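You operate a simulated robot arm through the tools that you are given. There is no shell and no other tool. Be economical: measure what you need, move in short steps, check, and stop when the job is done.

Carry out the task below with a simulated robot arm. There is one attempt and no reset: what you move stays moved.

JOB
Put some things from the top of the fitting bench away. At the end: the green terminal (marked "FEED") from the top of the fitting bench is in the fitting bench drawer; the orange terminal (marked "LAMP") from the top of the fitting bench is in the fitting bench drawer; the white bulb stands on top of the red-banded handset; whatever was shut is shut again. Leave all else as you found it, and nothing knocked over (what rides in a drawer may roll over).

It is judged by the outcome, as a careful person would: the job done as asked, and still so three seconds after it is handed in. It fails if anything else is knocked over, pushed out of place, dropped, spilled or broken.

ROBOT AND FRAMES
A 7-joint arm with a two-finger parallel gripper, fixed in place. Base frame: the origin is at the foot of the arm, x ahead of it, y to its left, z up; the work surface is at about z = 85. Readings come in cm, degrees, newtons and seconds.
With the tool pointing down near the work surface it reaches from about 24 to 68 cm from the base axis. Its first joint turns from -66.0 to 66.0 degrees. Payload 2.4 kg.
Tool frame: the origin (TCP) lies between the finger pads and is the grasp point; the fingertips stand 3 cm ahead of it; z points along the fingers, y is the line along which they close. The gripper opens to 9.4 cm. The fingers are 2.8 cm wide and 1 cm thick; the gripper's body (5 by 9.6 cm) begins 5.5 cm behind the TCP.
Orientation is told as [roll, pitch, yaw] about the base's x, y, z axes, in that order, counted from this pose: with the fingers straight down and closing along the base's y, the tool's x points along the base's -x, its y along +y and its z along -z.

CONTROLS
- The arm moves only by the tool drive_tool. Its argument "increments" is a list of rows, each a list of 6 numbers: the shift along the tool's x, y, z in cm, then the turn, a rotation vector about the tool's x, y, z in degrees. In form: [[tx, ty, tz, rx, ry, rz], ...]. A call has 1 to 8 rows; each row shifts and turns the commanded pose from where the row before left it, along the tool's axes as they then stand. "hand" is the gripper command, from -1 (fully open) to 1 (shut), values between in proportion, set as the call begins (left out, the last holds). Each row takes 0.2 s and may step no farther than 5 cm and 8.6 degrees from the row before; otherwise, or with a gripper value out of range, the whole call is refused. Where a pose cannot be reached the arm comes as near as it can. A force on the tool above 40 N (or 10 N above the force at the start of the call, whichever is more), or a blocked arm, ends the call early, and 0.2 s more pass. The fingers move at their own pace (about 15.3 cm/s each) and stop on an object; they squeeze with about 21 N. The grip force told is the motor's: it shows also when the fingers shut on nothing. Time passes only in rows, and 0.2 s behind the last, so rows that do not move let the fingers close. The reply holds the time, the measured pose of the TCP, the force on the tool along the base axes, the opening and the grip force, in the units named above and with some noise.
- Cameras (640 x 400 px; columns grow to the right, rows downward): "scene" is fixed at [3.99, 49.64, 141.91]; the picture's right is [-0.60, -0.80, 0.00], its down [-0.63, 0.48, -0.61] and it looks along [0.49, -0.37, -0.79] (base axes); focal length 237 px, centre (320, 200). "wrist" rides on the gripper at [-3.7, 0, -5.8] in the tool frame; the picture's right is [0.00, -1.00, 0.00], its down [0.97, 0.00, -0.24] and it looks along [0.24, 0.00, 0.97] (tool axes); focal length 218 px, centre (320, 200). There is no depth. A picture from a camera that has moved, and an enlarged one, comes with that camera's place and axes in the base frame and with its lens.
- camera(camera): a new picture of that camera. The clock stands still meanwhile.
- close_up(camera, box): a new picture of the part [left, top, right, bottom] of that camera's present view, enlarged. The clock stands still meanwhile.
- sign_off(): hands the job in; it is judged then, once.

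Work in short steps. Places have to be worked out from the pictures, the camera data and where the tool is seen: move nearer, look again, correct. Check each grasp and each placing, and mend what went wrong. You have 120 turns and 76 pictures in all, those below and enlarged ones among them. Open the gripper and draw the arm clear of the work before you hand the job in, unless the task says otherwise; then end with one line.

The tools are called after ">>>" by a JSON object that holds its "method" and its "body". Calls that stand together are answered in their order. drive_tool: Moves the arm, as the interface text tells. Its arguments: {"type":"object","properties":{"increments":{"type":"array","items":{"type":"array","items":{"type":"number"}}},"hand":{"type":"number"}},"required":["increments"]} The other tools are called the same way: camera (camera) takes a picture; close_up (camera, box) takes an enlarged picture of a part of a camera's view; sign_off () hands the job in.

At the start:

```text
clock: 0.0
position: [35.22, -2.69, 112.17]
tcp_rot: [0.1, 0.0, 0.0]
ft_force: [-0.1, -0.8, 0.1]
finger_gap: 9.43
grasp_force: 0.0
```

scene: 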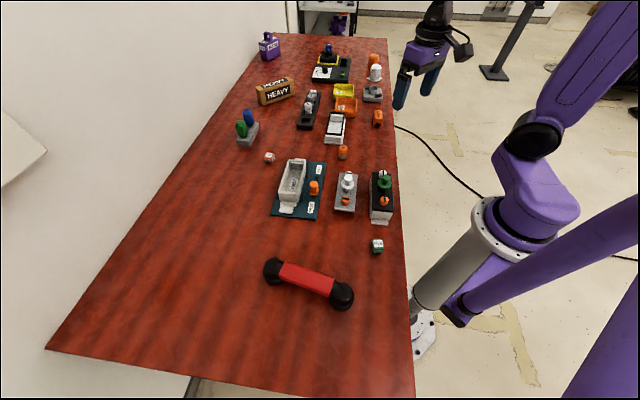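
wrist: 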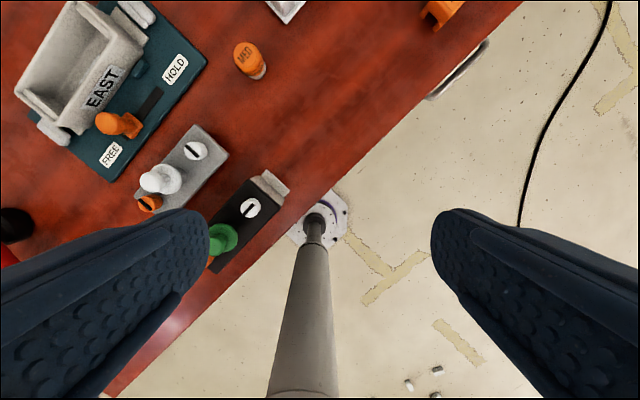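

The scene shows a bench with many small things; I need enlarged views to identify them.

>>> {"method": "close_up", "body": {"camera": "scene", "box": [250, 140, 410, 240]}}

>>> {"method": "close_up", "body": {"camera": "scene", "box": [230, 30, 410, 150]}}

>>> {"method": "close_up", "body": {"camera": "scene", "box": [240, 220, 410, 320]}}

```text
4.00 times, centred on (330, 190) of scene
camera zoom: at [3.99, 49.64, 141.91], right [-0.6, -0.8, 0.0], down [-0.63, 0.48, -0.61], along [0.49, -0.37, -0.79], focal length 947 px, centre (280, 240)
```

zoom: 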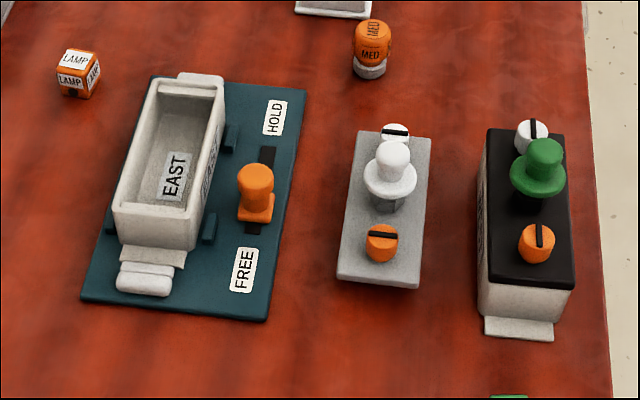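

```text
3.33 times, centred on (320, 90) of scene
camera zoom: at [3.99, 49.64, 141.91], right [-0.6, -0.8, 0.0], down [-0.63, 0.48, -0.61], along [0.49, -0.37, -0.79], focal length 789 px, centre (320, 567)
```

zoom: 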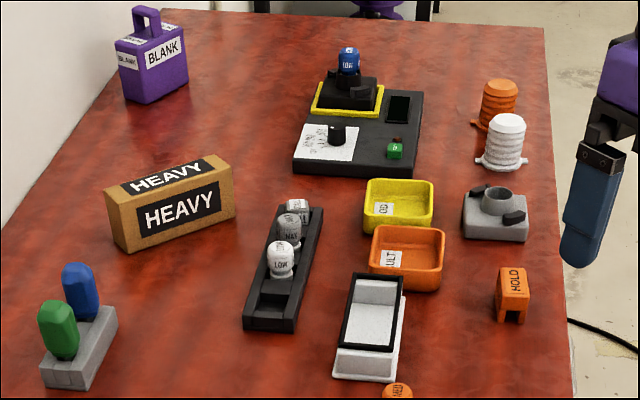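

```text
3.76 times, centred on (325, 270) of scene
camera zoom: at [3.99, 49.64, 141.91], right [-0.6, -0.8, 0.0], down [-0.63, 0.48, -0.61], along [0.49, -0.37, -0.79], focal length 891 px, centre (301, -64)
```

zoom: 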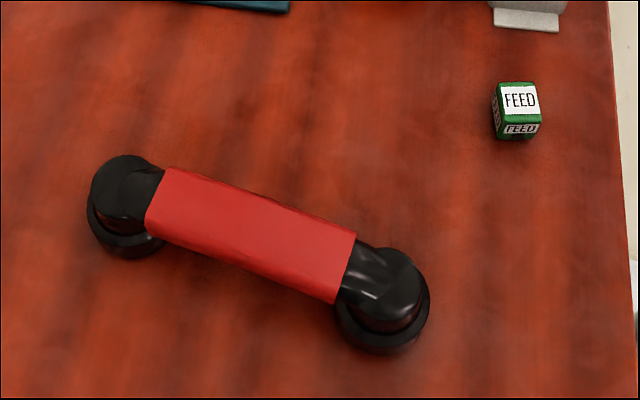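

The wrist view hints at a handle under the bench's edge; I'll enlarge it and other parts.

>>> {"method": "close_up", "body": {"camera": "wrist", "box": [380, 0, 540, 100]}}

>>> {"method": "close_up", "body": {"camera": "wrist", "box": [0, 0, 340, 270]}}

```text
4.00 times, centred on (460, 50) of wrist
camera zoom: at [38.92, -2.77, 117.98], right [0.0, -1.0, 0.0], down [-0.97, 0.0, 0.24], along [-0.24, 0.0, -0.97], focal length 873 px, centre (-240, 800)
```

zoom: 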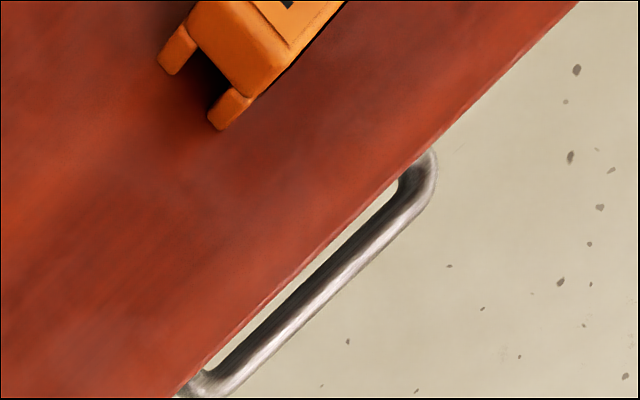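

```text
1.48 times, centred on (170, 135) of wrist
camera zoom: at [38.92, -2.77, 117.98], right [0.0, -1.0, 0.0], down [-0.97, 0.0, 0.24], along [-0.24, 0.0, -0.97], focal length 323 px, centre (542, 296)
```

zoom: 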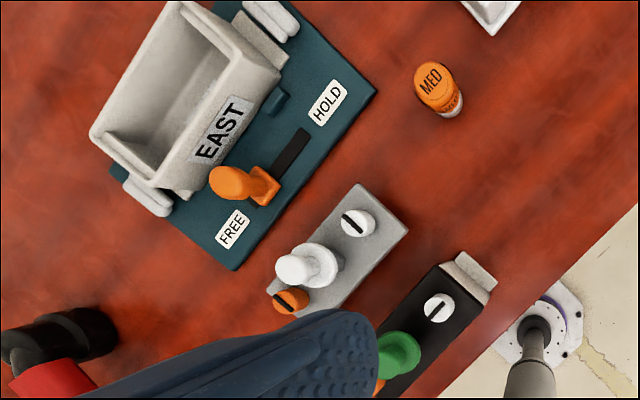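

There's a bar handle under the bench's edge, so the bench itself has a drawer. I shift the arm to a better vantage above to study the bulbs and knobs.

>>> {"method": "drive_tool", "body": {"increments": [[-1, 4, -4, 0, 0, 0], [0, 4, -4, 0, 0, 0], [0, 4, 0, 0, -8, 0], [0, 0, 0, 0, -8, 0], [0, 0, 0, 0, -8, 0]]}}

>>> {"method": "camera", "body": {"camera": "wrist"}}

```text
refused: row 1 steps farther than a row can; nothing moved
```

```text
68 pictures are left
camera wrist: at [38.92, -2.77, 117.98], right [0.0, -1.0, 0.0], down [-0.97, 0.0, 0.24], along [-0.24, 0.0, -0.97], focal length 218 px, centre (320, 200)
```

wrist: 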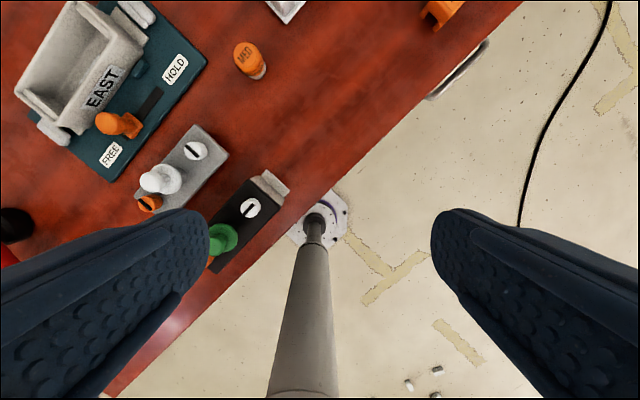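

The first step was too long (refused). I retry with shorter rows.

>>> {"method": "drive_tool", "body": {"increments": [[0, 4, -2, 0, 0, 0], [0, 4, -2, 0, 0, 0], [0, 4, 0, 0, -8, 0], [0, 0, 0, 0, -8, 0], [0, 0, 0, 0, -8, 0]]}}

>>> {"method": "camera", "body": {"camera": "wrist"}}

```text
clock: 1.2
position: [35.04, 9.4, 116.16]
tcp_rot: [0.0, -24.2, 0.0]
ft_force: [-0.6, -0.6, -0.8]
finger_gap: 9.39
grasp_force: 0.0
```

```text
67 pictures are left
camera wrist: at [36.14, 9.33, 122.95], right [0.0, -1.0, 0.0], down [-0.98, 0.0, -0.18], along [0.18, 0.0, -0.98], focal length 218 px, centre (320, 200)
```

wrist: 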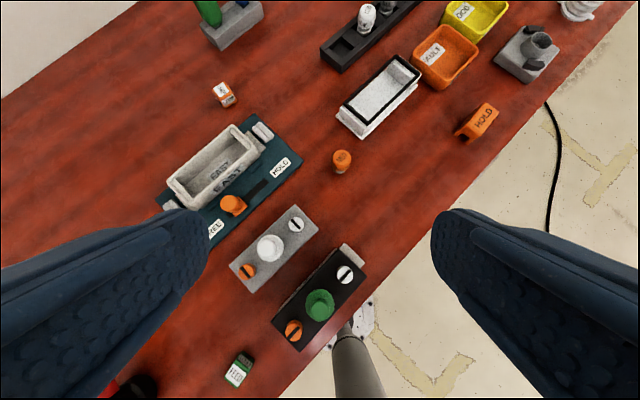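

Good overview. Enlarge the knob blocks and the rack.

>>> {"method": "close_up", "body": {"camera": "wrist", "box": [215, 190, 391, 390]}}

>>> {"method": "close_up", "body": {"camera": "wrist", "box": [310, 0, 630, 180]}}

```text
2.00 times, centred on (303, 290) of wrist
camera zoom: at [36.14, 9.33, 122.95], right [0.0, -1.0, 0.0], down [-0.98, 0.0, -0.18], along [0.18, 0.0, -0.98], focal length 436 px, centre (354, 20)
```

zoom: 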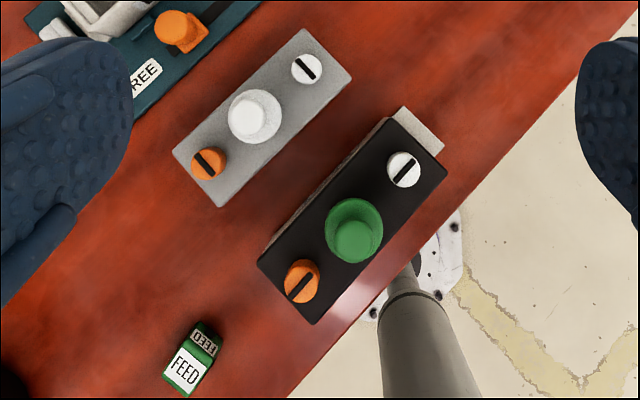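

```text
2.00 times, centred on (470, 90) of wrist
camera zoom: at [36.14, 9.33, 122.95], right [0.0, -1.0, 0.0], down [-0.98, 0.0, -0.18], along [0.18, 0.0, -0.98], focal length 436 px, centre (20, 420)
```

zoom: 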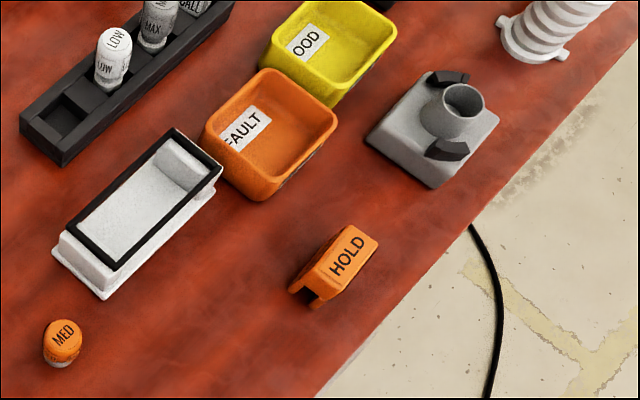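

I want a sideways look at the mushroom-shaped white part on the grey block, so I back off and tilt.

>>> {"method": "drive_tool", "body": {"increments": [[3.4, 1.5, -0.4, 0, 0, 0], [3.4, 1.5, -0.4, 0, 0, 0], [3.4, 1.5, -0.4, 0, 0, 0], [3.3, 1.5, -0.5, 0, 0, 0], [0, 0, 0, 0, -8, 0], [0, 0, 0, 0, -8, 0], [0, 0, 0, 0, -8, 0], [0, 0, 0, 0, -4, 0]]}}

>>> {"method": "camera", "body": {"camera": "wrist"}}

```text
clock: 3.0
position: [22.1, 15.31, 112.23]
tcp_rot: [0.1, -52.1, -0.1]
ft_force: [-0.9, 0.2, 0.1]
finger_gap: 9.39
grasp_force: 0.0
```

```text
64 pictures are left
camera wrist: at [19.82, 15.23, 118.69], right [0.0, -1.0, 0.0], down [-0.79, 0.0, -0.62], along [0.62, 0.0, -0.79], focal length 218 px, centre (320, 200)
```

wrist: 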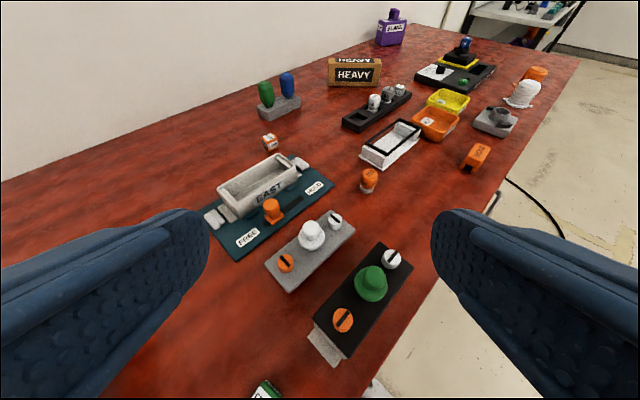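

>>> {"method": "close_up", "body": {"camera": "wrist", "box": [240, 160, 420, 280]}}

>>> {"method": "close_up", "body": {"camera": "wrist", "box": [240, 20, 560, 160]}}

```text
3.33 times, centred on (330, 220) of wrist
camera zoom: at [19.82, 15.23, 118.69], right [0.0, -1.0, 0.0], down [-0.79, 0.0, -0.62], along [0.62, 0.0, -0.79], focal length 728 px, centre (287, 133)
```

zoom: 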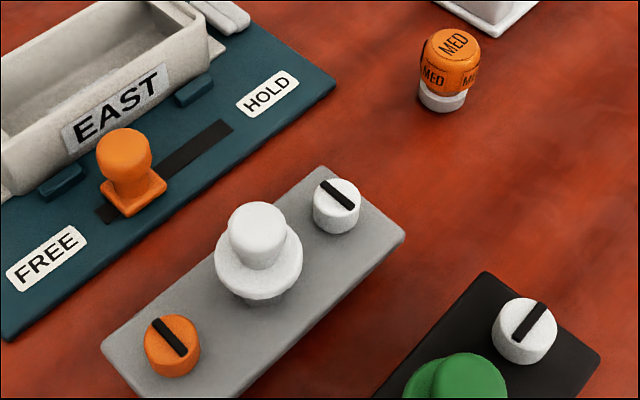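

```text
2.00 times, centred on (400, 90) of wrist
camera zoom: at [19.82, 15.23, 118.69], right [0.0, -1.0, 0.0], down [-0.79, 0.0, -0.62], along [0.62, 0.0, -0.79], focal length 436 px, centre (160, 420)
```

zoom: 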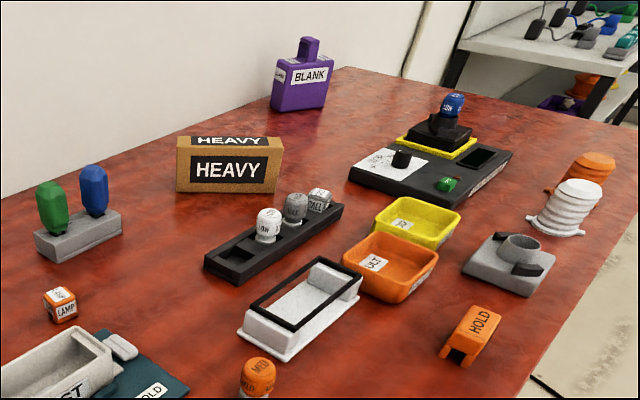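

>>> {"method": "close_up", "body": {"camera": "wrist", "box": [340, 70, 420, 130]}}

>>> {"method": "close_up", "body": {"camera": "scene", "box": [290, 80, 350, 120]}}

>>> {"method": "close_up", "body": {"camera": "scene", "box": [330, 165, 400, 225]}}

```text
6.67 times, centred on (380, 100) of wrist
camera zoom: at [19.82, 15.23, 118.69], right [0.0, -1.0, 0.0], down [-0.79, 0.0, -0.62], along [0.62, 0.0, -0.79], focal length 1455 px, centre (-80, 867)
```

zoom: 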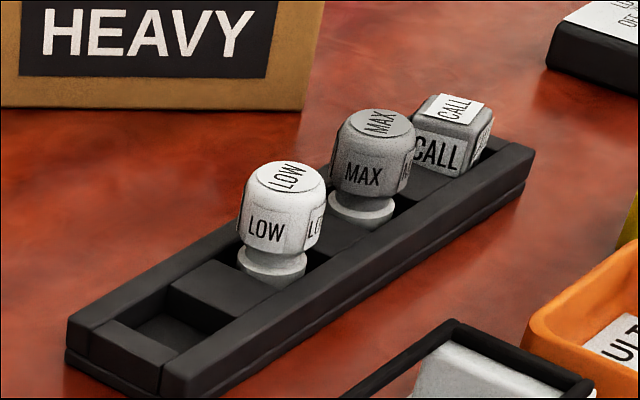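

```text
10.00 times, centred on (320, 100) of scene
camera zoom: at [3.99, 49.64, 141.91], right [-0.6, -0.8, 0.0], down [-0.63, 0.48, -0.61], along [0.49, -0.37, -0.79], focal length 2367 px, centre (320, 1200)
```

zoom: 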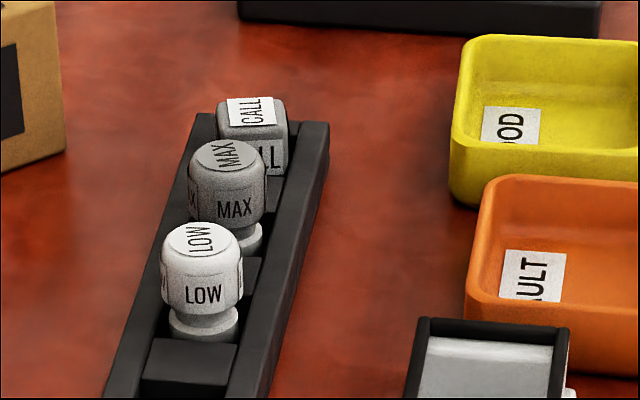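

```text
6.67 times, centred on (365, 195) of scene
camera zoom: at [3.99, 49.64, 141.91], right [-0.6, -0.8, 0.0], down [-0.63, 0.48, -0.61], along [0.49, -0.37, -0.79], focal length 1578 px, centre (20, 233)
```

zoom: 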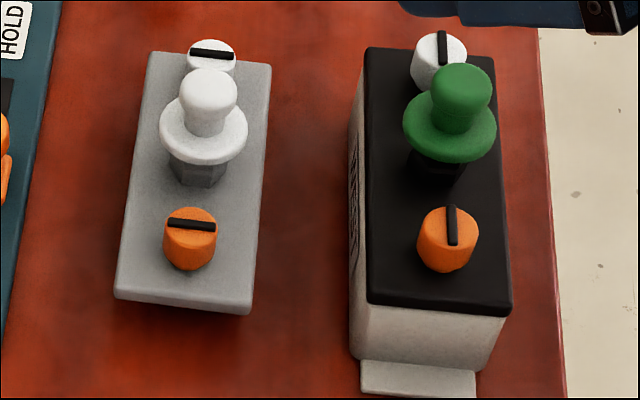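

The rack holds bulbs (white LOW, grey MAX) with bulb-shaped heads; terminals are the labelled cubes. So the white bulb is LOW, at about (76, 1, 89.7). Now I go to look at the drawer handle under the front edge.

>>> {"method": "drive_tool", "body": {"increments": [[-0.3, -4.3, 1.4, 0, 0, 0], [-0.3, -4.3, 1.4, 0, 0, 0], [-0.3, -4.3, 1.4, 0, 0, 0], [-0.3, -4.3, 1.4, 0, 0, 0], [-0.3, -4.3, 1.4, 0, 0, 0], [-0.3, -4.3, 1.4, 0, 0, 0], [-0.3, -4.3, 1.4, 0, 0, 0], [-0.3, -4.3, 1.4, 0, 0, 0]]}}

>>> {"method": "drive_tool", "body": {"increments": [[-0.3, -4.3, 1.4, 0, 0, 0], [-0.3, -4.3, 1.4, 0, 0, 0], [-0.3, -4, 1.4, 0, 0, 0], [0, 0, 0, -6.3, 0, -4.9], [0, 0, 0, -6.3, 0, -4.9], [0, 0, 0, -6.3, 0, -4.9], [0, 0, 0, -6.3, 0, -4.9]]}}

>>> {"method": "camera", "body": {"camera": "wrist"}}

```text
clock: 4.8
position: [30.94, 1.38, 113.18]
tcp_rot: [-0.1, -51.9, 0.0]
ft_force: [-0.1, -0.6, -0.3]
finger_gap: 9.39
grasp_force: 0.0
out of reach, approached as far as the arm can: row 1, 2, 3, 4, 5, 6, 7, 8
```

```text
clock: 6.4
position: [31.81, 5.83, 113.9]
tcp_rot: [0.0, -52.1, 32.1]
ft_force: [0.4, 0.3, 0.3]
finger_gap: 9.44
grasp_force: 0.0
out of reach, approached as far as the arm can: row 1, 2, 3, 4, 5, 6, 7
```

```text
58 pictures are left
camera wrist: at [29.95, 4.58, 120.43], right [0.53, -0.85, 0.0], down [-0.67, -0.42, -0.62], along [0.52, 0.33, -0.79], focal length 218 px, centre (320, 200)
```

wrist: 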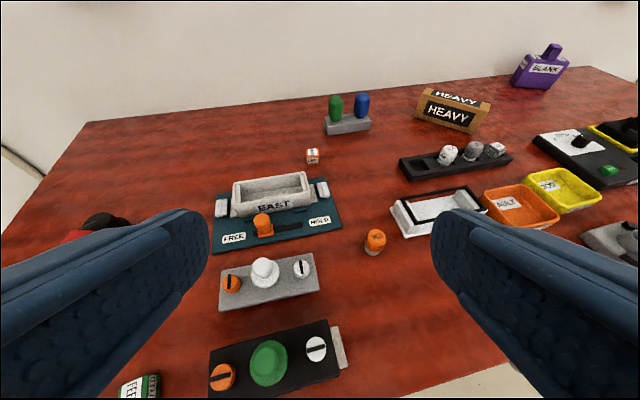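

That tilted pose is out of reach so near the base. I straighten the tool first, then travel.

>>> {"method": "drive_tool", "body": {"increments": [[0, 0, 0, 6.3, 0, 4.9], [0, 0, 0, 6.3, 0, 4.9], [0, 0, 0, 6.3, 0, 4.9], [0, 0, 0, 6.3, 0, 4.9], [0, 0, 0, 0, 8, 0], [0, 0, 0, 0, 8, 0], [0, 0, 0, 0, 8, 0], [0, 0, 0, 0, 8, 0]]}}

>>> {"method": "drive_tool", "body": {"increments": [[0, -4, 0, 0, 8, 0], [-1, -4, 0, 0, 8, 0], [-1, -4, 0, 0, 4, 0], [-1, -4.5, 0, 0, 0, 0], [-1, -4.5, 0, 0, 0, 0], [-1, -4.5, 0, 0, 0, 0], [-1, -4.5, 0, 0, 0, 0], [0, -4.5, 0, 0, 0, 0]]}}

```text
clock: 8.2
position: [31.81, 5.89, 113.9]
tcp_rot: [0.1, -20.0, -0.1]
ft_force: [0.2, -0.3, -0.1]
finger_gap: 9.39
grasp_force: 0.1
```

```text
clock: 10.0
position: [37.67, -28.72, 114.17]
tcp_rot: [0.0, 0.0, 0.1]
ft_force: [-0.2, -0.8, -0.5]
finger_gap: 9.43
grasp_force: 0.0
```

Reached a good transit pose. Now yaw −45° and roll to look at the front of the bench.

>>> {"method": "drive_tool", "body": {"increments": [[0, 0, 0, 0, 0, 7.5], [0, 0, 0, 0, 0, 7.5], [0, 0, 0, 0, 0, 7.5], [0, 0, 0, 0, 0, 7.5], [0, 0, 0, 0, 0, 7.5], [0, 0, 0, 0, 0, 7.5]]}}

>>> {"method": "drive_tool", "body": {"increments": [[0, 0, 4, -8, 0, 0], [0, 0, 4, -8, 0, 0], [0, 0, 2, -8, 0, 0], [0, 0, 0, -8, 0, 0]]}}

>>> {"method": "camera", "body": {"camera": "wrist"}}

```text
clock: 11.4
position: [37.64, -28.63, 114.1]
tcp_rot: [0.0, 0.0, -45.1]
ft_force: [-0.6, 0.0, 0.7]
finger_gap: 9.38
grasp_force: 0.3
```

```text
clock: 12.4
position: [38.7, -27.81, 104.24]
tcp_rot: [32.0, 0.0, -45.0]
ft_force: [0.0, 0.9, 0.6]
finger_gap: 9.41
grasp_force: 0.1
```

```text
57 pictures are left
camera wrist: at [39.17, -32.68, 109.17], right [-0.6, -0.6, -0.53], down [-0.78, 0.6, 0.2], along [0.2, 0.53, -0.82], focal length 218 px, centre (320, 200)
```

wrist: 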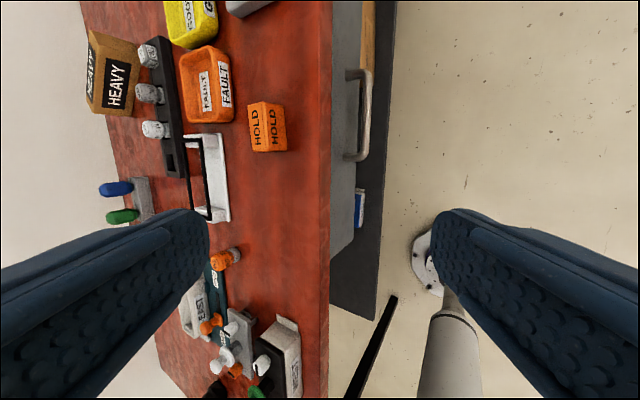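

>>> {"method": "close_up", "body": {"camera": "wrist", "box": [310, 0, 430, 330]}}

```text
1.21 times, centred on (370, 165) of wrist
camera zoom: at [39.17, -32.68, 109.17], right [-0.6, -0.6, -0.53], down [-0.78, 0.6, 0.2], along [0.2, 0.53, -0.82], focal length 265 px, centre (259, 242)
```

zoom: 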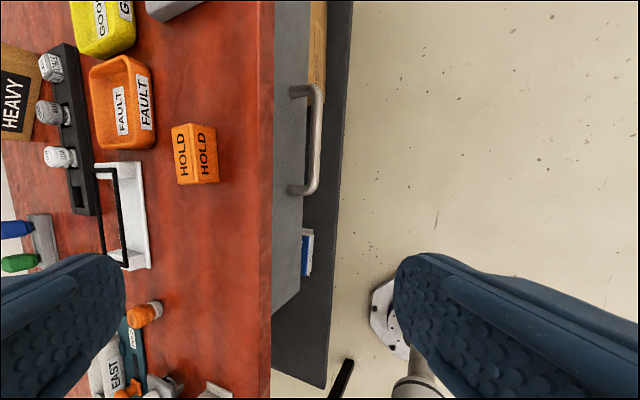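

>>> {"method": "close_up", "body": {"camera": "wrist", "box": [310, 50, 410, 170]}}

```text
3.33 times, centred on (360, 110) of wrist
camera zoom: at [39.17, -32.68, 109.17], right [-0.6, -0.6, -0.53], down [-0.78, 0.6, 0.2], along [0.2, 0.53, -0.82], focal length 728 px, centre (187, 500)
```

zoom: 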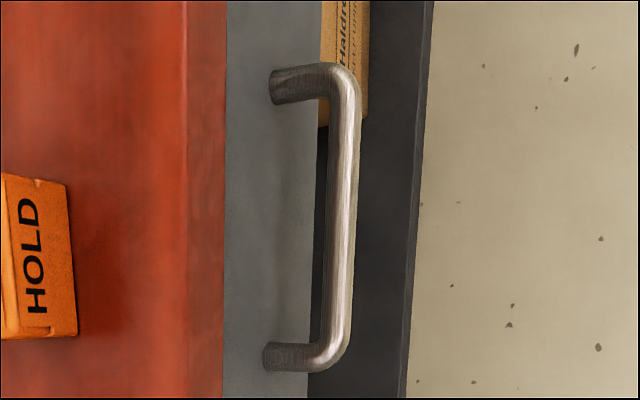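

Triangulating both views: the bar's centre is about (51.3, −27.0, 76.2), running at 45°, drawer front about 3.5 cm behind it, table underside ~82. I'll come in at 55° roll from outside, fingers half open, and stop 8 cm short.

>>> {"method": "drive_tool", "body": {"hand": 0, "increments": [[0, 0, 0, -7.7, 0, 0], [0, 0, 0, -7.7, 0, 0], [0, 0, 0, -7.6, 0, 0]]}}

>>> {"method": "drive_tool", "body": {"increments": [[-1.39, -2.92, 2.33, 0, 0, 0], [-1.39, -2.92, 2.33, 0, 0, 0], [-1.39, -2.92, 2.33, 0, 0, 0], [-1.39, -2.92, 2.33, 0, 0, 0], [-1.39, -2.92, 2.33, 0, 0, 0], [-1.39, -2.92, 2.33, 0, 0, 0]]}}

>>> {"method": "camera", "body": {"camera": "wrist"}}

```text
clock: 13.2
position: [38.57, -27.82, 104.28]
tcp_rot: [55.2, -0.1, -44.9]
ft_force: [0.7, 0.5, 0.0]
finger_gap: 4.7
grasp_force: 0.1
```

```text
clock: 14.6
position: [45.55, -32.72, 82.0]
tcp_rot: [55.0, -0.1, -45.0]
ft_force: [-0.6, -0.2, -0.3]
finger_gap: 4.72
grasp_force: 0.0
```

```text
54 pictures are left
camera wrist: at [44.9, -38.72, 85.3], right [-0.41, -0.41, -0.82], down [-0.83, 0.55, 0.14], along [0.39, 0.73, -0.56], focal length 218 px, centre (320, 200)
```

wrist: 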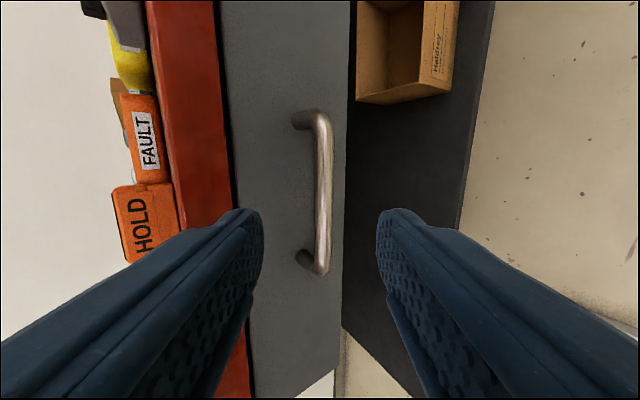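

Bar is confirmed at (51.4, −27.1, 76.0), centred between the fingers. Advance 8 cm and close.

>>> {"method": "drive_tool", "body": {"increments": [[0, 0, 3, 0, 0, 0], [0, 0, 3, 0, 0, 0], [0, 0, 2, 0, 0, 0]]}}

>>> {"method": "drive_tool", "body": {"hand": 1, "increments": [[0, 0, 0, 0, 0, 0], [0, 0, 0, 0, 0, 0]]}}

```text
clock: 15.4
position: [50.08, -28.15, 77.39]
tcp_rot: [55.0, 0.0, -45.1]
ft_force: [-0.6, 0.2, -0.1]
finger_gap: 4.71
grasp_force: 0.1
```

```text
clock: 16.0
position: [50.09, -28.11, 77.28]
tcp_rot: [54.8, 0.0, -45.1]
ft_force: [3.2, -4.3, -20.5]
finger_gap: 1.37
grasp_force: 44.6
```

Bar is gripped (1.37 cm). Pull straight outward.

>>> {"method": "drive_tool", "body": {"increments": [[0, -0.86, -1.23, 0, 0, 0], [0, -0.86, -1.23, 0, 0, 0], [0, -0.86, -1.23, 0, 0, 0], [0, -0.86, -1.23, 0, 0, 0]]}}

>>> {"method": "camera", "body": {"camera": "scene"}}

```text
clock: 17.0
position: [45.88, -32.35, 77.22]
tcp_rot: [54.9, 0.0, -45.1]
ft_force: [2.6, -3.3, -16.6]
finger_gap: 1.37
grasp_force: 44.6
```

```text
53 pictures are left
```

scene: 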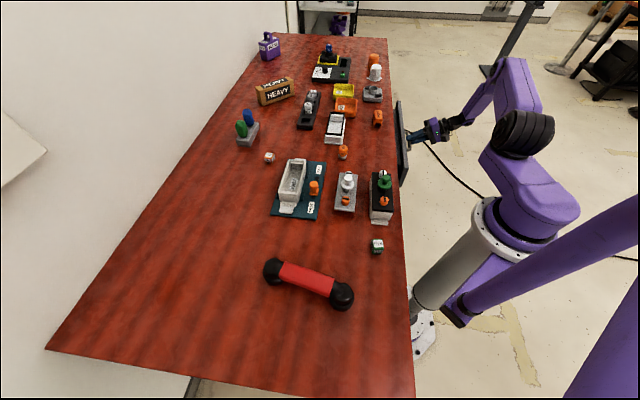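

The drawer is coming out. Continue pulling.

>>> {"method": "drive_tool", "body": {"increments": [[0, -0.86, -1.23, 0, 0, 0], [0, -0.86, -1.23, 0, 0, 0], [0, -0.86, -1.23, 0, 0, 0], [0, -0.86, -1.23, 0, 0, 0], [0, -0.86, -1.23, 0, 0, 0]]}}

>>> {"method": "close_up", "body": {"camera": "scene", "box": [340, 60, 500, 220]}}

```text
clock: 18.2
position: [40.4, -37.79, 77.27]
tcp_rot: [54.9, 0.0, -45.1]
ft_force: [3.5, -3.7, -16.8]
finger_gap: 1.37
grasp_force: 45.0
```

```text
2.50 times, centred on (420, 140) of scene
camera zoom: at [4.02, 49.61, 141.92], right [-0.6, -0.8, 0.0], down [-0.63, 0.48, -0.61], along [0.49, -0.37, -0.79], focal length 592 px, centre (70, 350)
```

zoom: 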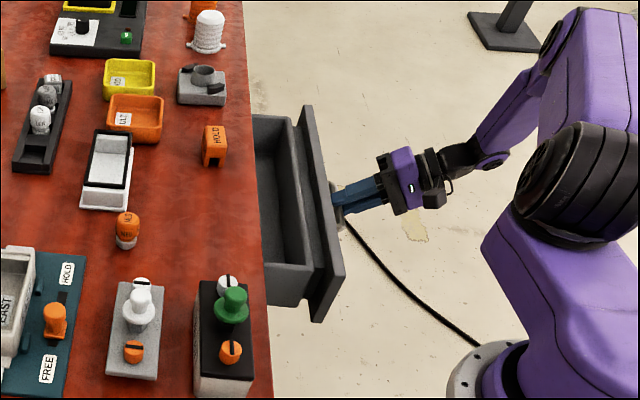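

Open about 14 cm; pull a bit more for working room.

>>> {"method": "drive_tool", "body": {"increments": [[0, -0.86, -1.23, 0, 0, 0], [0, -0.86, -1.23, 0, 0, 0], [0, -0.86, -1.23, 0, 0, 0]]}}

```text
clock: 19.0
position: [37.34, -40.8, 77.33]
tcp_rot: [55.0, 0.0, -45.1]
ft_force: [-2.8, 2.3, -13.7]
finger_gap: 1.37
grasp_force: 44.8
```

Open ~18 cm. Release and retreat straight back, then up.

>>> {"method": "drive_tool", "body": {"hand": 0, "increments": [[0, 0, 0, 0, 0, 0], [0, 0, 0, 0, 0, 0], [0, 0, -3, 0, 0, 0], [0, 0, -4, 0, 0, 0], [0, 2, -3, 0, 0, 0]]}}

>>> {"method": "camera", "body": {"camera": "wrist"}}

```text
clock: 20.2
position: [32.54, -45.8, 84.93]
tcp_rot: [54.9, -0.1, -44.9]
ft_force: [0.5, -0.6, 0.0]
finger_gap: 4.71
grasp_force: 0.1
```

```text
51 pictures are left
camera wrist: at [31.76, -51.84, 88.17], right [-0.41, -0.41, -0.82], down [-0.83, 0.55, 0.14], along [0.39, 0.73, -0.56], focal length 218 px, centre (320, 200)
```

wrist: 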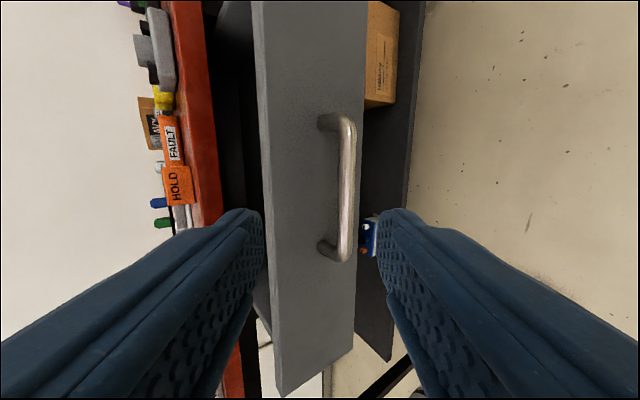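

Retreat upward, then straighten the tool.

>>> {"method": "drive_tool", "body": {"increments": [[0, 3.28, -2.3, 0, 0, 0], [0, 3.28, -2.3, 0, 0, 0], [0, 3.28, -2.3, 0, 0, 0], [0, 3.28, -2.3, 0, 0, 0], [0, 3.28, -2.3, 0, 0, 0], [0, 3.28, -2.3, 0, 0, 0], [0, 3.28, -2.3, 0, 0, 0]]}}

>>> {"method": "drive_tool", "body": {"increments": [[0, 0, 0, 7.8, 0, 0], [0, 0, 0, 7.8, 0, 0], [0, 0, 0, 7.9, 0, 0], [0, 0, 0, 7.9, 0, 0], [0, 0, 0, 7.9, 0, 0], [0, 0, 0, 7.8, 0, 0], [0, 0, 0, 7.8, 0, 0]]}}

```text
clock: 21.8
position: [32.62, -45.75, 112.71]
tcp_rot: [55.1, 0.1, -45.0]
ft_force: [0.3, -0.5, -0.8]
finger_gap: 4.72
grasp_force: 0.1
```

```text
clock: 23.4
position: [32.47, -45.87, 112.76]
tcp_rot: [-0.2, 0.0, -45.0]
ft_force: [-0.4, -0.1, 0.8]
finger_gap: 4.69
grasp_force: 0.0
```

Move over the opened drawer and look in.

>>> {"method": "drive_tool", "body": {"increments": [[0, 4.3, 0, 0, 0, 0], [0, 4.3, 0, 0, 0, 0], [0, 4.3, 0, 0, 0, 0], [0, 4.3, 0, 0, 0, 0], [0, 4.3, 0, 0, 0, 0]]}}

>>> {"method": "camera", "body": {"camera": "wrist"}}

```text
clock: 24.6
position: [47.59, -30.49, 112.84]
tcp_rot: [0.1, 0.0, -45.0]
ft_force: [-0.3, -0.9, -0.1]
finger_gap: 4.69
grasp_force: 0.1
```

```text
50 pictures are left
camera wrist: at [50.28, -33.18, 118.64], right [-0.71, -0.71, 0.0], down [-0.69, 0.69, 0.24], along [-0.17, 0.17, -0.97], focal length 218 px, centre (320, 200)
```

wrist: 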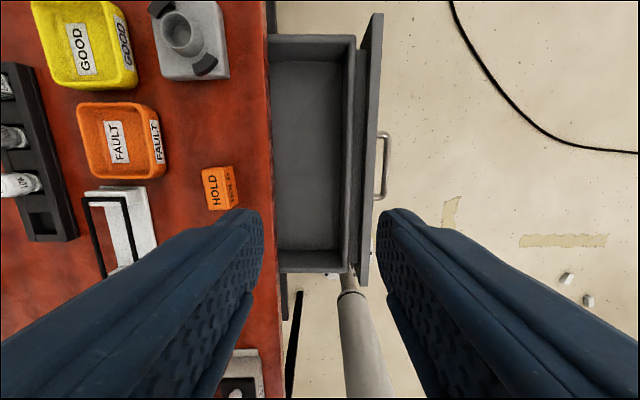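

The drawer is empty, with its inside spanning roughly x+y from 11 to 28. Next, turn yaw to 0 and travel to above FEED at about (17.4, 21.2).

>>> {"method": "drive_tool", "body": {"increments": [[0, 0, 0, 0, 0, -7.5], [0, 0, 0, 0, 0, -7.5], [0, 0, 0, 0, 0, -7.5], [0, 0, 0, 0, 0, -7.5], [0, 0, 0, 0, 0, -7.5], [0, 0, 0, 0, 0, -7.5]]}}

>>> {"method": "drive_tool", "body": {"increments": [[2, 4.3, 0, 0, 0, 0], [2, 4.3, 0, 0, 0, 0], [2, 4.3, 0, 0, 0, 0], [2, 4.3, 0, 0, 0, 0], [2, 4.3, 0, 0, 0, 0], [2, 4.3, 0, 0, 0, 0], [2, 4.3, 0, 0, 0, 0], [2, 4.3, 0, 0, 0, 0]]}}

>>> {"method": "drive_tool", "body": {"increments": [[2.5, 4.2, 0, 0, 0, 0], [2.5, 4.2, 0, 0, 0, 0], [2.5, 4.2, 0, 0, 0, 0], [2.5, 2.6, 0, 0, 0, 0]]}}

>>> {"method": "camera", "body": {"camera": "wrist"}}

```text
clock: 26.0
position: [47.61, -30.66, 112.88]
tcp_rot: [0.1, -0.1, 0.3]
ft_force: [-0.1, -0.6, 0.0]
finger_gap: 4.69
grasp_force: 0.1
```

```text
clock: 27.8
position: [31.74, 3.57, 112.77]
tcp_rot: [0.1, 0.0, -0.1]
ft_force: [0.3, 0.8, -0.6]
finger_gap: 4.7
grasp_force: 0.0
```

```text
clock: 28.8
position: [21.86, 18.9, 112.8]
tcp_rot: [0.1, -0.1, 0.1]
ft_force: [0.6, 0.1, 0.3]
finger_gap: 4.68
grasp_force: 0.1
```

```text
49 pictures are left
camera wrist: at [25.62, 18.79, 118.56], right [0.0, -1.0, 0.0], down [-0.97, 0.0, 0.24], along [-0.24, 0.0, -0.97], focal length 218 px, centre (320, 200)
```

wrist: 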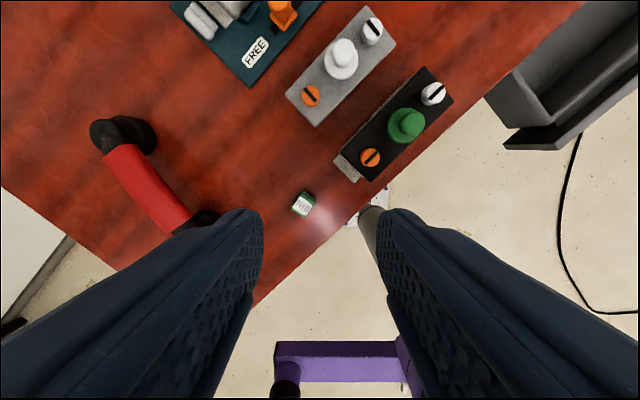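

>>> {"method": "close_up", "body": {"camera": "wrist", "box": [280, 175, 330, 225]}}

>>> {"method": "close_up", "body": {"camera": "wrist", "box": [60, 80, 260, 240]}}

```text
8.00 times, centred on (305, 200) of wrist
camera zoom: at [25.62, 18.79, 118.56], right [0.0, -1.0, 0.0], down [-0.97, 0.0, 0.24], along [-0.24, 0.0, -0.97], focal length 1746 px, centre (440, 200)
```

zoom: 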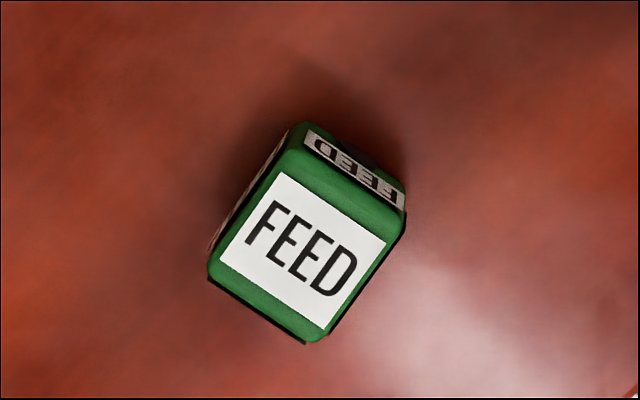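

```text
2.50 times, centred on (160, 160) of wrist
camera zoom: at [25.62, 18.79, 118.56], right [0.0, -1.0, 0.0], down [-0.97, 0.0, 0.24], along [-0.24, 0.0, -0.97], focal length 546 px, centre (720, 300)
```

zoom: 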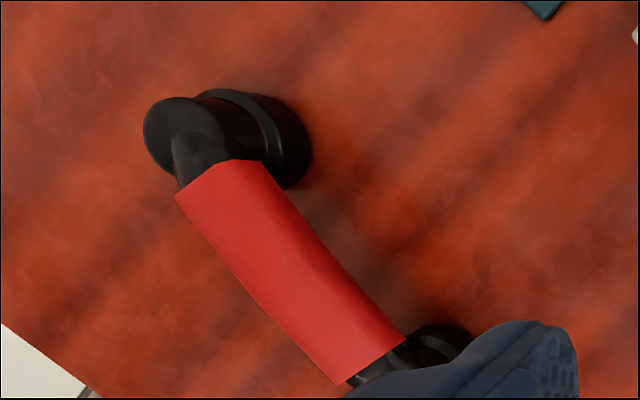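

FEED sits at (16.9, 21.3), its edges turned about −34.5°. I align yaw, centre over it, and descend partway.

>>> {"method": "drive_tool", "body": {"increments": [[0, 0, 0, 0, 0, 7], [0, 0, 0, 0, 0, 7], [0, 0, 0, 0, 0, 7], [0, 0, 0, 0, 0, 7], [0, 0, 0, 0, 0, 6.5], [2.7, -0.4, 4, 0, 0, 0], [2.7, -0.4, 4, 0, 0, 0], [0, 0, 4, 0, 0, 0]]}}

>>> {"method": "camera", "body": {"camera": "wrist"}}

```text
clock: 30.6
position: [19.59, 23.75, 103.57]
tcp_rot: [0.1, 0.1, -34.5]
ft_force: [-0.2, -0.3, -0.4]
finger_gap: 4.68
grasp_force: 0.0
out of reach, approached as far as the arm can: row 7, 8
```

```text
46 pictures are left
camera wrist: at [22.63, 21.58, 109.34], right [-0.57, -0.82, 0.0], down [-0.8, 0.55, 0.24], along [-0.2, 0.14, -0.97], focal length 218 px, centre (320, 200)
```

wrist: 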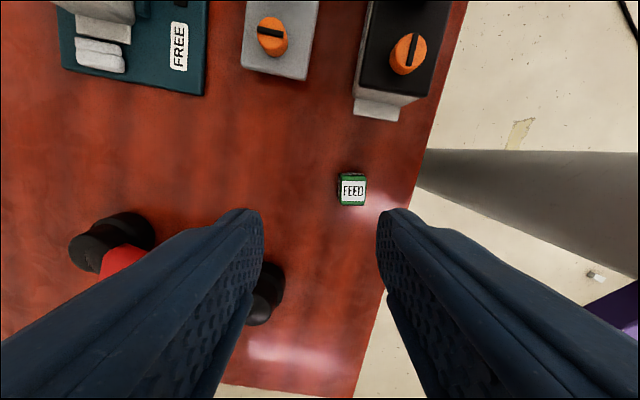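

The arm fell short here (near its inner limit). I'll try going down first, then sideways, watching reach.

>>> {"method": "drive_tool", "body": {"increments": [[0, 0, 3, 0, 0, 0], [0, 0, 3, 0, 0, 0], [0.4, -1.8, 0, 0, 0, 0], [0.4, -1.7, 0, 0, 0, 0]]}}

```text
clock: 31.6
position: [21.05, 24.96, 99.65]
tcp_rot: [0.1, -0.1, -34.5]
ft_force: [-0.2, 0.4, 0.8]
finger_gap: 4.71
grasp_force: 0.0
out of reach, approached as far as the arm can: row 1, 2, 3, 4
```

Going down pushes it outward, probably a joint limit with this yaw. Cube is square, so I try the other grasp yaw (+55.5°).

>>> {"method": "drive_tool", "body": {"increments": [[0, 0, -2, 0, 0, -8.4], [0, 0, -2, 0, 0, -8.4], [0, 0, -2, 0, 0, -8.4], [0, 0, 0, 0, 0, -8.4], [0, 0, 0, 0, 0, -8.4], [0, 0, 0, 0, 0, -8.4]]}}

>>> {"method": "drive_tool", "body": {"increments": [[0, 0, 0, 0, 0, -8], [0, 0, 0, 0, 0, -8], [0, 0, 0, 0, 0, -8], [0, 0, 0, 0, 0, -8], [0, 0, 0, 0, 0, -7.6]]}}

```text
clock: 33.0
position: [20.92, 24.74, 105.54]
tcp_rot: [0.0, 0.0, 16.1]
ft_force: [-1.4, 0.7, -0.2]
finger_gap: 4.71
grasp_force: 0.0
```

```text
clock: 34.2
position: [21.01, 24.89, 105.52]
tcp_rot: [-0.1, -0.1, 55.7]
ft_force: [1.0, 0.4, -0.3]
finger_gap: 4.7
grasp_force: 0.0
```

>>> {"method": "drive_tool", "body": {"increments": [[1.3, 0.33, 2.4, 0, 0, 0], [1.3, 0.33, 2.4, 0, 0, 0], [1.3, 0.34, 2.4, 0, 0, 0], [1.4, 0.34, 2.4, 0, 0, 0]]}}

>>> {"method": "camera", "body": {"camera": "wrist"}}

```text
clock: 35.2
position: [16.97, 21.04, 95.81]
tcp_rot: [0.0, 0.0, 55.4]
ft_force: [0.1, -0.5, 0.3]
finger_gap: 4.67
grasp_force: 0.0
```

```text
45 pictures are left
camera wrist: at [19.18, 24.1, 101.6], right [0.82, -0.57, 0.0], down [-0.55, -0.8, 0.24], along [-0.14, -0.2, -0.97], focal length 218 px, centre (320, 200)
```

wrist: 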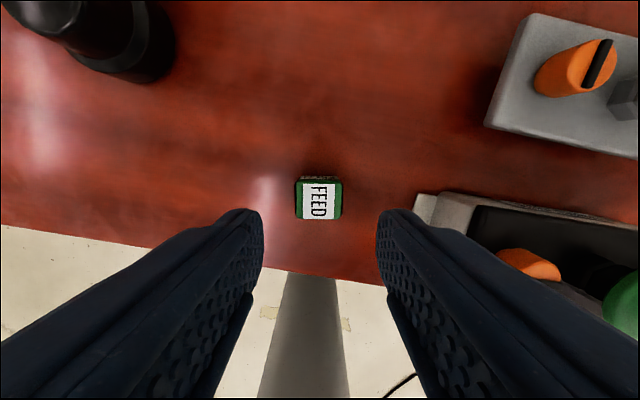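

FEED is centred between the fingers and aligned. Descend to z≈88.4 (tips just off the table) and grip.

>>> {"method": "drive_tool", "body": {"increments": [[0, 0, 3, 0, 0, 0], [0, 0, 3, 0, 0, 0], [0, 0, 1.3, 0, 0, 0]]}}

>>> {"method": "drive_tool", "body": {"hand": 1, "increments": [[0, 0, 0, 0, 0, 0], [0, 0, 0, 0, 0, 0]]}}

```text
clock: 36.0
position: [16.98, 21.26, 88.6]
tcp_rot: [0.0, -0.2, 55.4]
ft_force: [-0.1, 0.6, -0.1]
finger_gap: 4.71
grasp_force: 0.1
```

```text
clock: 36.6
position: [16.83, 21.27, 88.65]
tcp_rot: [0.0, -0.1, 55.5]
ft_force: [0.3, -0.2, 0.6]
finger_gap: 2.93
grasp_force: 21.1
```

FEED gripped (2.93 cm wide). Lift and turn back to yaw 0 for transit.

>>> {"method": "drive_tool", "body": {"increments": [[0, 0, -4, 0, 0, 0], [0, 0, -4, 0, 0, 0], [0, 0, -4, 0, 0, 0], [0, 0, -4, 0, 0, 0], [0, 0, -4, 0, 0, 0]]}}

>>> {"method": "drive_tool", "body": {"increments": [[-1, 0, 0, 0, 0, 7.9], [-1, 0, 0, 0, 0, 7.9], [-1, 0, 0, 0, 0, 7.9], [-1, 0, 0, 0, 0, 7.9], [-1, 0, 0, 0, 0, 7.9], [-1, 0, 0, 0, 0, 8], [-1, 0, 0, 0, 0, 8]]}}

```text
clock: 37.8
position: [16.93, 20.99, 108.64]
tcp_rot: [0.0, 0.0, 55.5]
ft_force: [0.8, 0.1, 0.6]
finger_gap: 0.01
grasp_force: 20.8
```

```text
clock: 39.4
position: [22.59, 24.81, 108.65]
tcp_rot: [0.1, -0.1, -0.1]
ft_force: [-0.1, -0.2, -0.3]
finger_gap: 0.02
grasp_force: 21.7
```

The grip slipped: the fingers are shut on nothing. Look where FEED is now.

>>> {"method": "camera", "body": {"camera": "wrist"}}

>>> {"method": "close_up", "body": {"camera": "scene", "box": [300, 190, 430, 290]}}

```text
44 pictures are left
camera wrist: at [26.34, 24.76, 114.39], right [0.0, -1.0, 0.0], down [-0.97, 0.0, 0.24], along [-0.24, 0.0, -0.97], focal length 218 px, centre (320, 200)
```

wrist: 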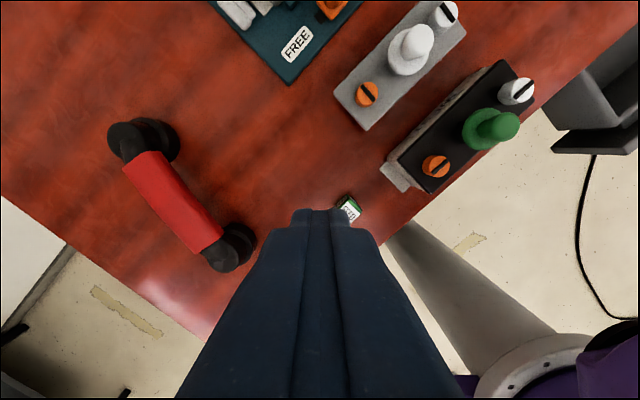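

```text
4.00 times, centred on (365, 240) of scene
camera zoom: at [3.99, 49.64, 141.91], right [-0.6, -0.8, 0.0], down [-0.63, 0.48, -0.61], along [0.49, -0.37, -0.79], focal length 947 px, centre (140, 40)
```

zoom: 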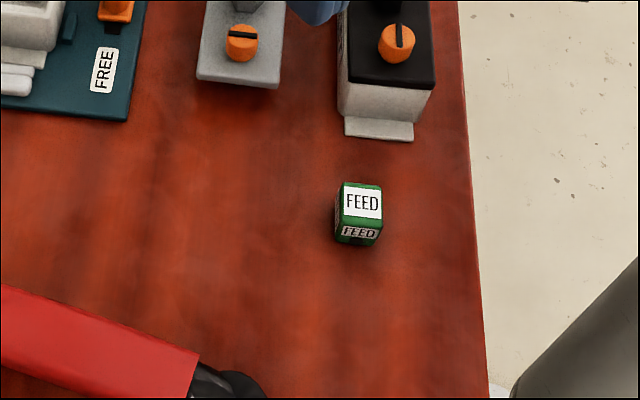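

FEED is still upright on the bench, shifted ~1 cm. I return over it with the hand half-open.

>>> {"method": "drive_tool", "body": {"hand": 0, "increments": [[0, 0, 0, 0, 0, -7.9], [0, 0, 0, 0, 0, -7.9], [0, 0, 0, 0, 0, -7.9], [0, 0, 0, 0, 0, -7.9], [0, 0, 0, 0, 0, -7.9], [0, 0, 0, 0, 0, -8], [0, 0, 0, 0, 0, -8]]}}

>>> {"method": "drive_tool", "body": {"increments": [[1.4, 0.4, 3, 0, 0, 0], [1.4, 0.4, 3, 0, 0, 0], [1.4, 0.4, 3, 0, 0, 0], [1.4, 0.4, 2.5, 0, 0, 0]]}}

>>> {"method": "camera", "body": {"camera": "wrist"}}

```text
clock: 41.0
position: [22.59, 24.83, 108.73]
tcp_rot: [0.1, -0.2, 55.6]
ft_force: [0.2, -0.2, 0.3]
finger_gap: 4.68
grasp_force: 0.0
```

```text
clock: 42.0
position: [18.09, 21.09, 96.97]
tcp_rot: [0.0, -0.1, 55.5]
ft_force: [0.4, -0.4, 0.9]
finger_gap: 4.72
grasp_force: 0.1
```

```text
42 pictures are left
camera wrist: at [20.22, 24.15, 102.73], right [0.82, -0.57, 0.0], down [-0.55, -0.8, 0.24], along [-0.13, -0.2, -0.97], focal length 218 px, centre (320, 200)
```

wrist: 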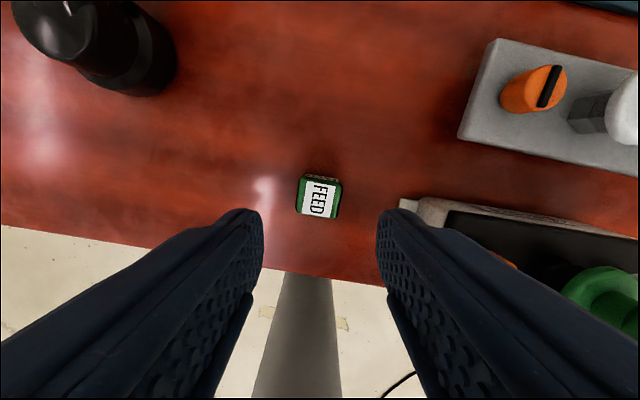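

FEED is centred, turned about 7° more. Correct yaw, go lower than before (tips right at the table), and grip.

>>> {"method": "drive_tool", "body": {"increments": [[0, 0, 3, 0, 0, 7], [0, 0, 3, 0, 0, 0], [0, 0, 2, 0, 0, 0], [0, 0, 0.8, 0, 0, 0]]}}

>>> {"method": "drive_tool", "body": {"hand": 1, "increments": [[0, 0, 0, 0, 0, 0], [0, 0, 0, 0, 0, 0], [0, 0, 0, 0, 0, 0]]}}

>>> {"method": "close_up", "body": {"camera": "scene", "box": [320, 190, 430, 270]}}

```text
clock: 43.0
position: [18.09, 20.93, 88.19]
tcp_rot: [0.0, -0.1, 48.4]
ft_force: [-0.2, 0.8, 0.2]
finger_gap: 4.7
grasp_force: 0.1
```

```text
clock: 43.8
position: [18.19, 21.07, 88.19]
tcp_rot: [0.0, -0.1, 48.5]
ft_force: [-0.5, 0.4, 0.3]
finger_gap: 3.33
grasp_force: 21.3
```

```text
5.00 times, centred on (375, 230) of scene
camera zoom: at [3.99, 49.64, 141.91], right [-0.6, -0.8, 0.0], down [-0.63, 0.48, -0.61], along [0.49, -0.37, -0.79], focal length 1184 px, centre (45, 50)
```

zoom: 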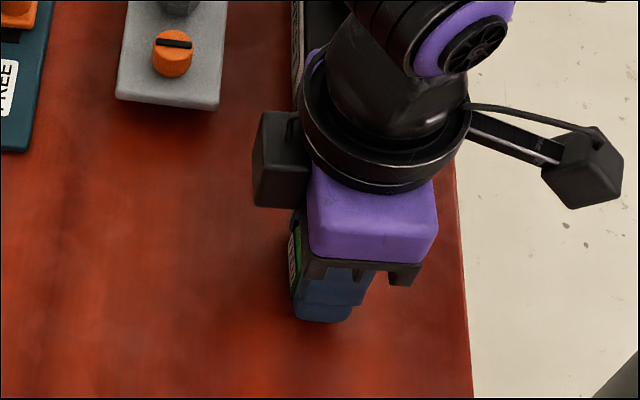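

The 3.33 cm gap suggests a skewed grip. Check through the wrist camera.

>>> {"method": "close_up", "body": {"camera": "wrist", "box": [240, 130, 400, 230]}}

```text
4.00 times, centred on (320, 180) of wrist
camera zoom: at [20.66, 23.76, 94.03], right [0.75, -0.66, 0.0], down [-0.64, -0.73, 0.24], along [-0.16, -0.18, -0.97], focal length 873 px, centre (320, 280)
```

zoom: 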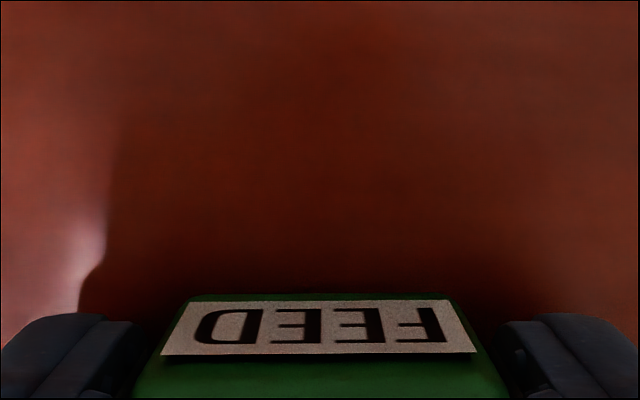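

The cube is square to the fingers. Lift slowly and check.

>>> {"method": "drive_tool", "body": {"increments": [[0, 0, -0.3, 0, 0, 0], [0, 0, -0.5, 0, 0, 0], [0, 0, -1, 0, 0, 0], [0, 0, -1.5, 0, 0, 0]]}}

>>> {"method": "close_up", "body": {"camera": "wrist", "box": [240, 130, 400, 230]}}

```text
clock: 44.8
position: [18.08, 21.07, 91.64]
tcp_rot: [0.0, -0.1, 48.5]
ft_force: [-0.7, 0.1, -0.4]
finger_gap: 3.29
grasp_force: 20.9
```

```text
4.00 times, centred on (320, 180) of wrist
camera zoom: at [20.6, 23.81, 97.41], right [0.75, -0.66, 0.0], down [-0.64, -0.73, 0.24], along [-0.16, -0.18, -0.97], focal length 873 px, centre (320, 280)
```

zoom: 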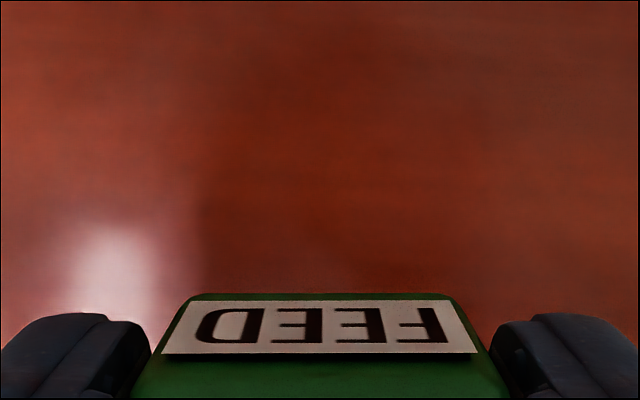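

Held firmly now (3.3 cm). Lift on, then turn to yaw 0 gently.

>>> {"method": "drive_tool", "body": {"increments": [[0, 0, -2, 0, 0, 0], [0, 0, -2, 0, 0, 0], [0, 0, -2.5, 0, 0, 0], [0, 0, -2.5, 0, 0, 0], [0, 0, -2.5, 0, 0, 0], [0, 0, -2.5, 0, 0, 0]]}}

>>> {"method": "drive_tool", "body": {"increments": [[-1.5, 0, 0, 0, 0, 6], [-1.5, 0, 0, 0, 0, 6], [-1.5, 0, 0, 0, 0, 6], [-1.5, 0, 0, 0, 0, 6], [-1.5, 0, 0, 0, 0, 6], [-1.5, 0, 0, 0, 0, 6], [-1.5, 0, 0, 0, 0, 6], [-1.5, 0, 0, 0, 0, 6.5]]}}

```text
clock: 46.2
position: [17.97, 21.02, 105.47]
tcp_rot: [0.0, 0.0, 48.5]
ft_force: [0.2, 0.1, 0.0]
finger_gap: 3.35
grasp_force: 20.7
```

```text
clock: 48.0
position: [28.42, 26.38, 105.52]
tcp_rot: [0.0, 0.0, -0.1]
ft_force: [0.2, 0.8, -0.2]
finger_gap: 3.3
grasp_force: 20.6
```

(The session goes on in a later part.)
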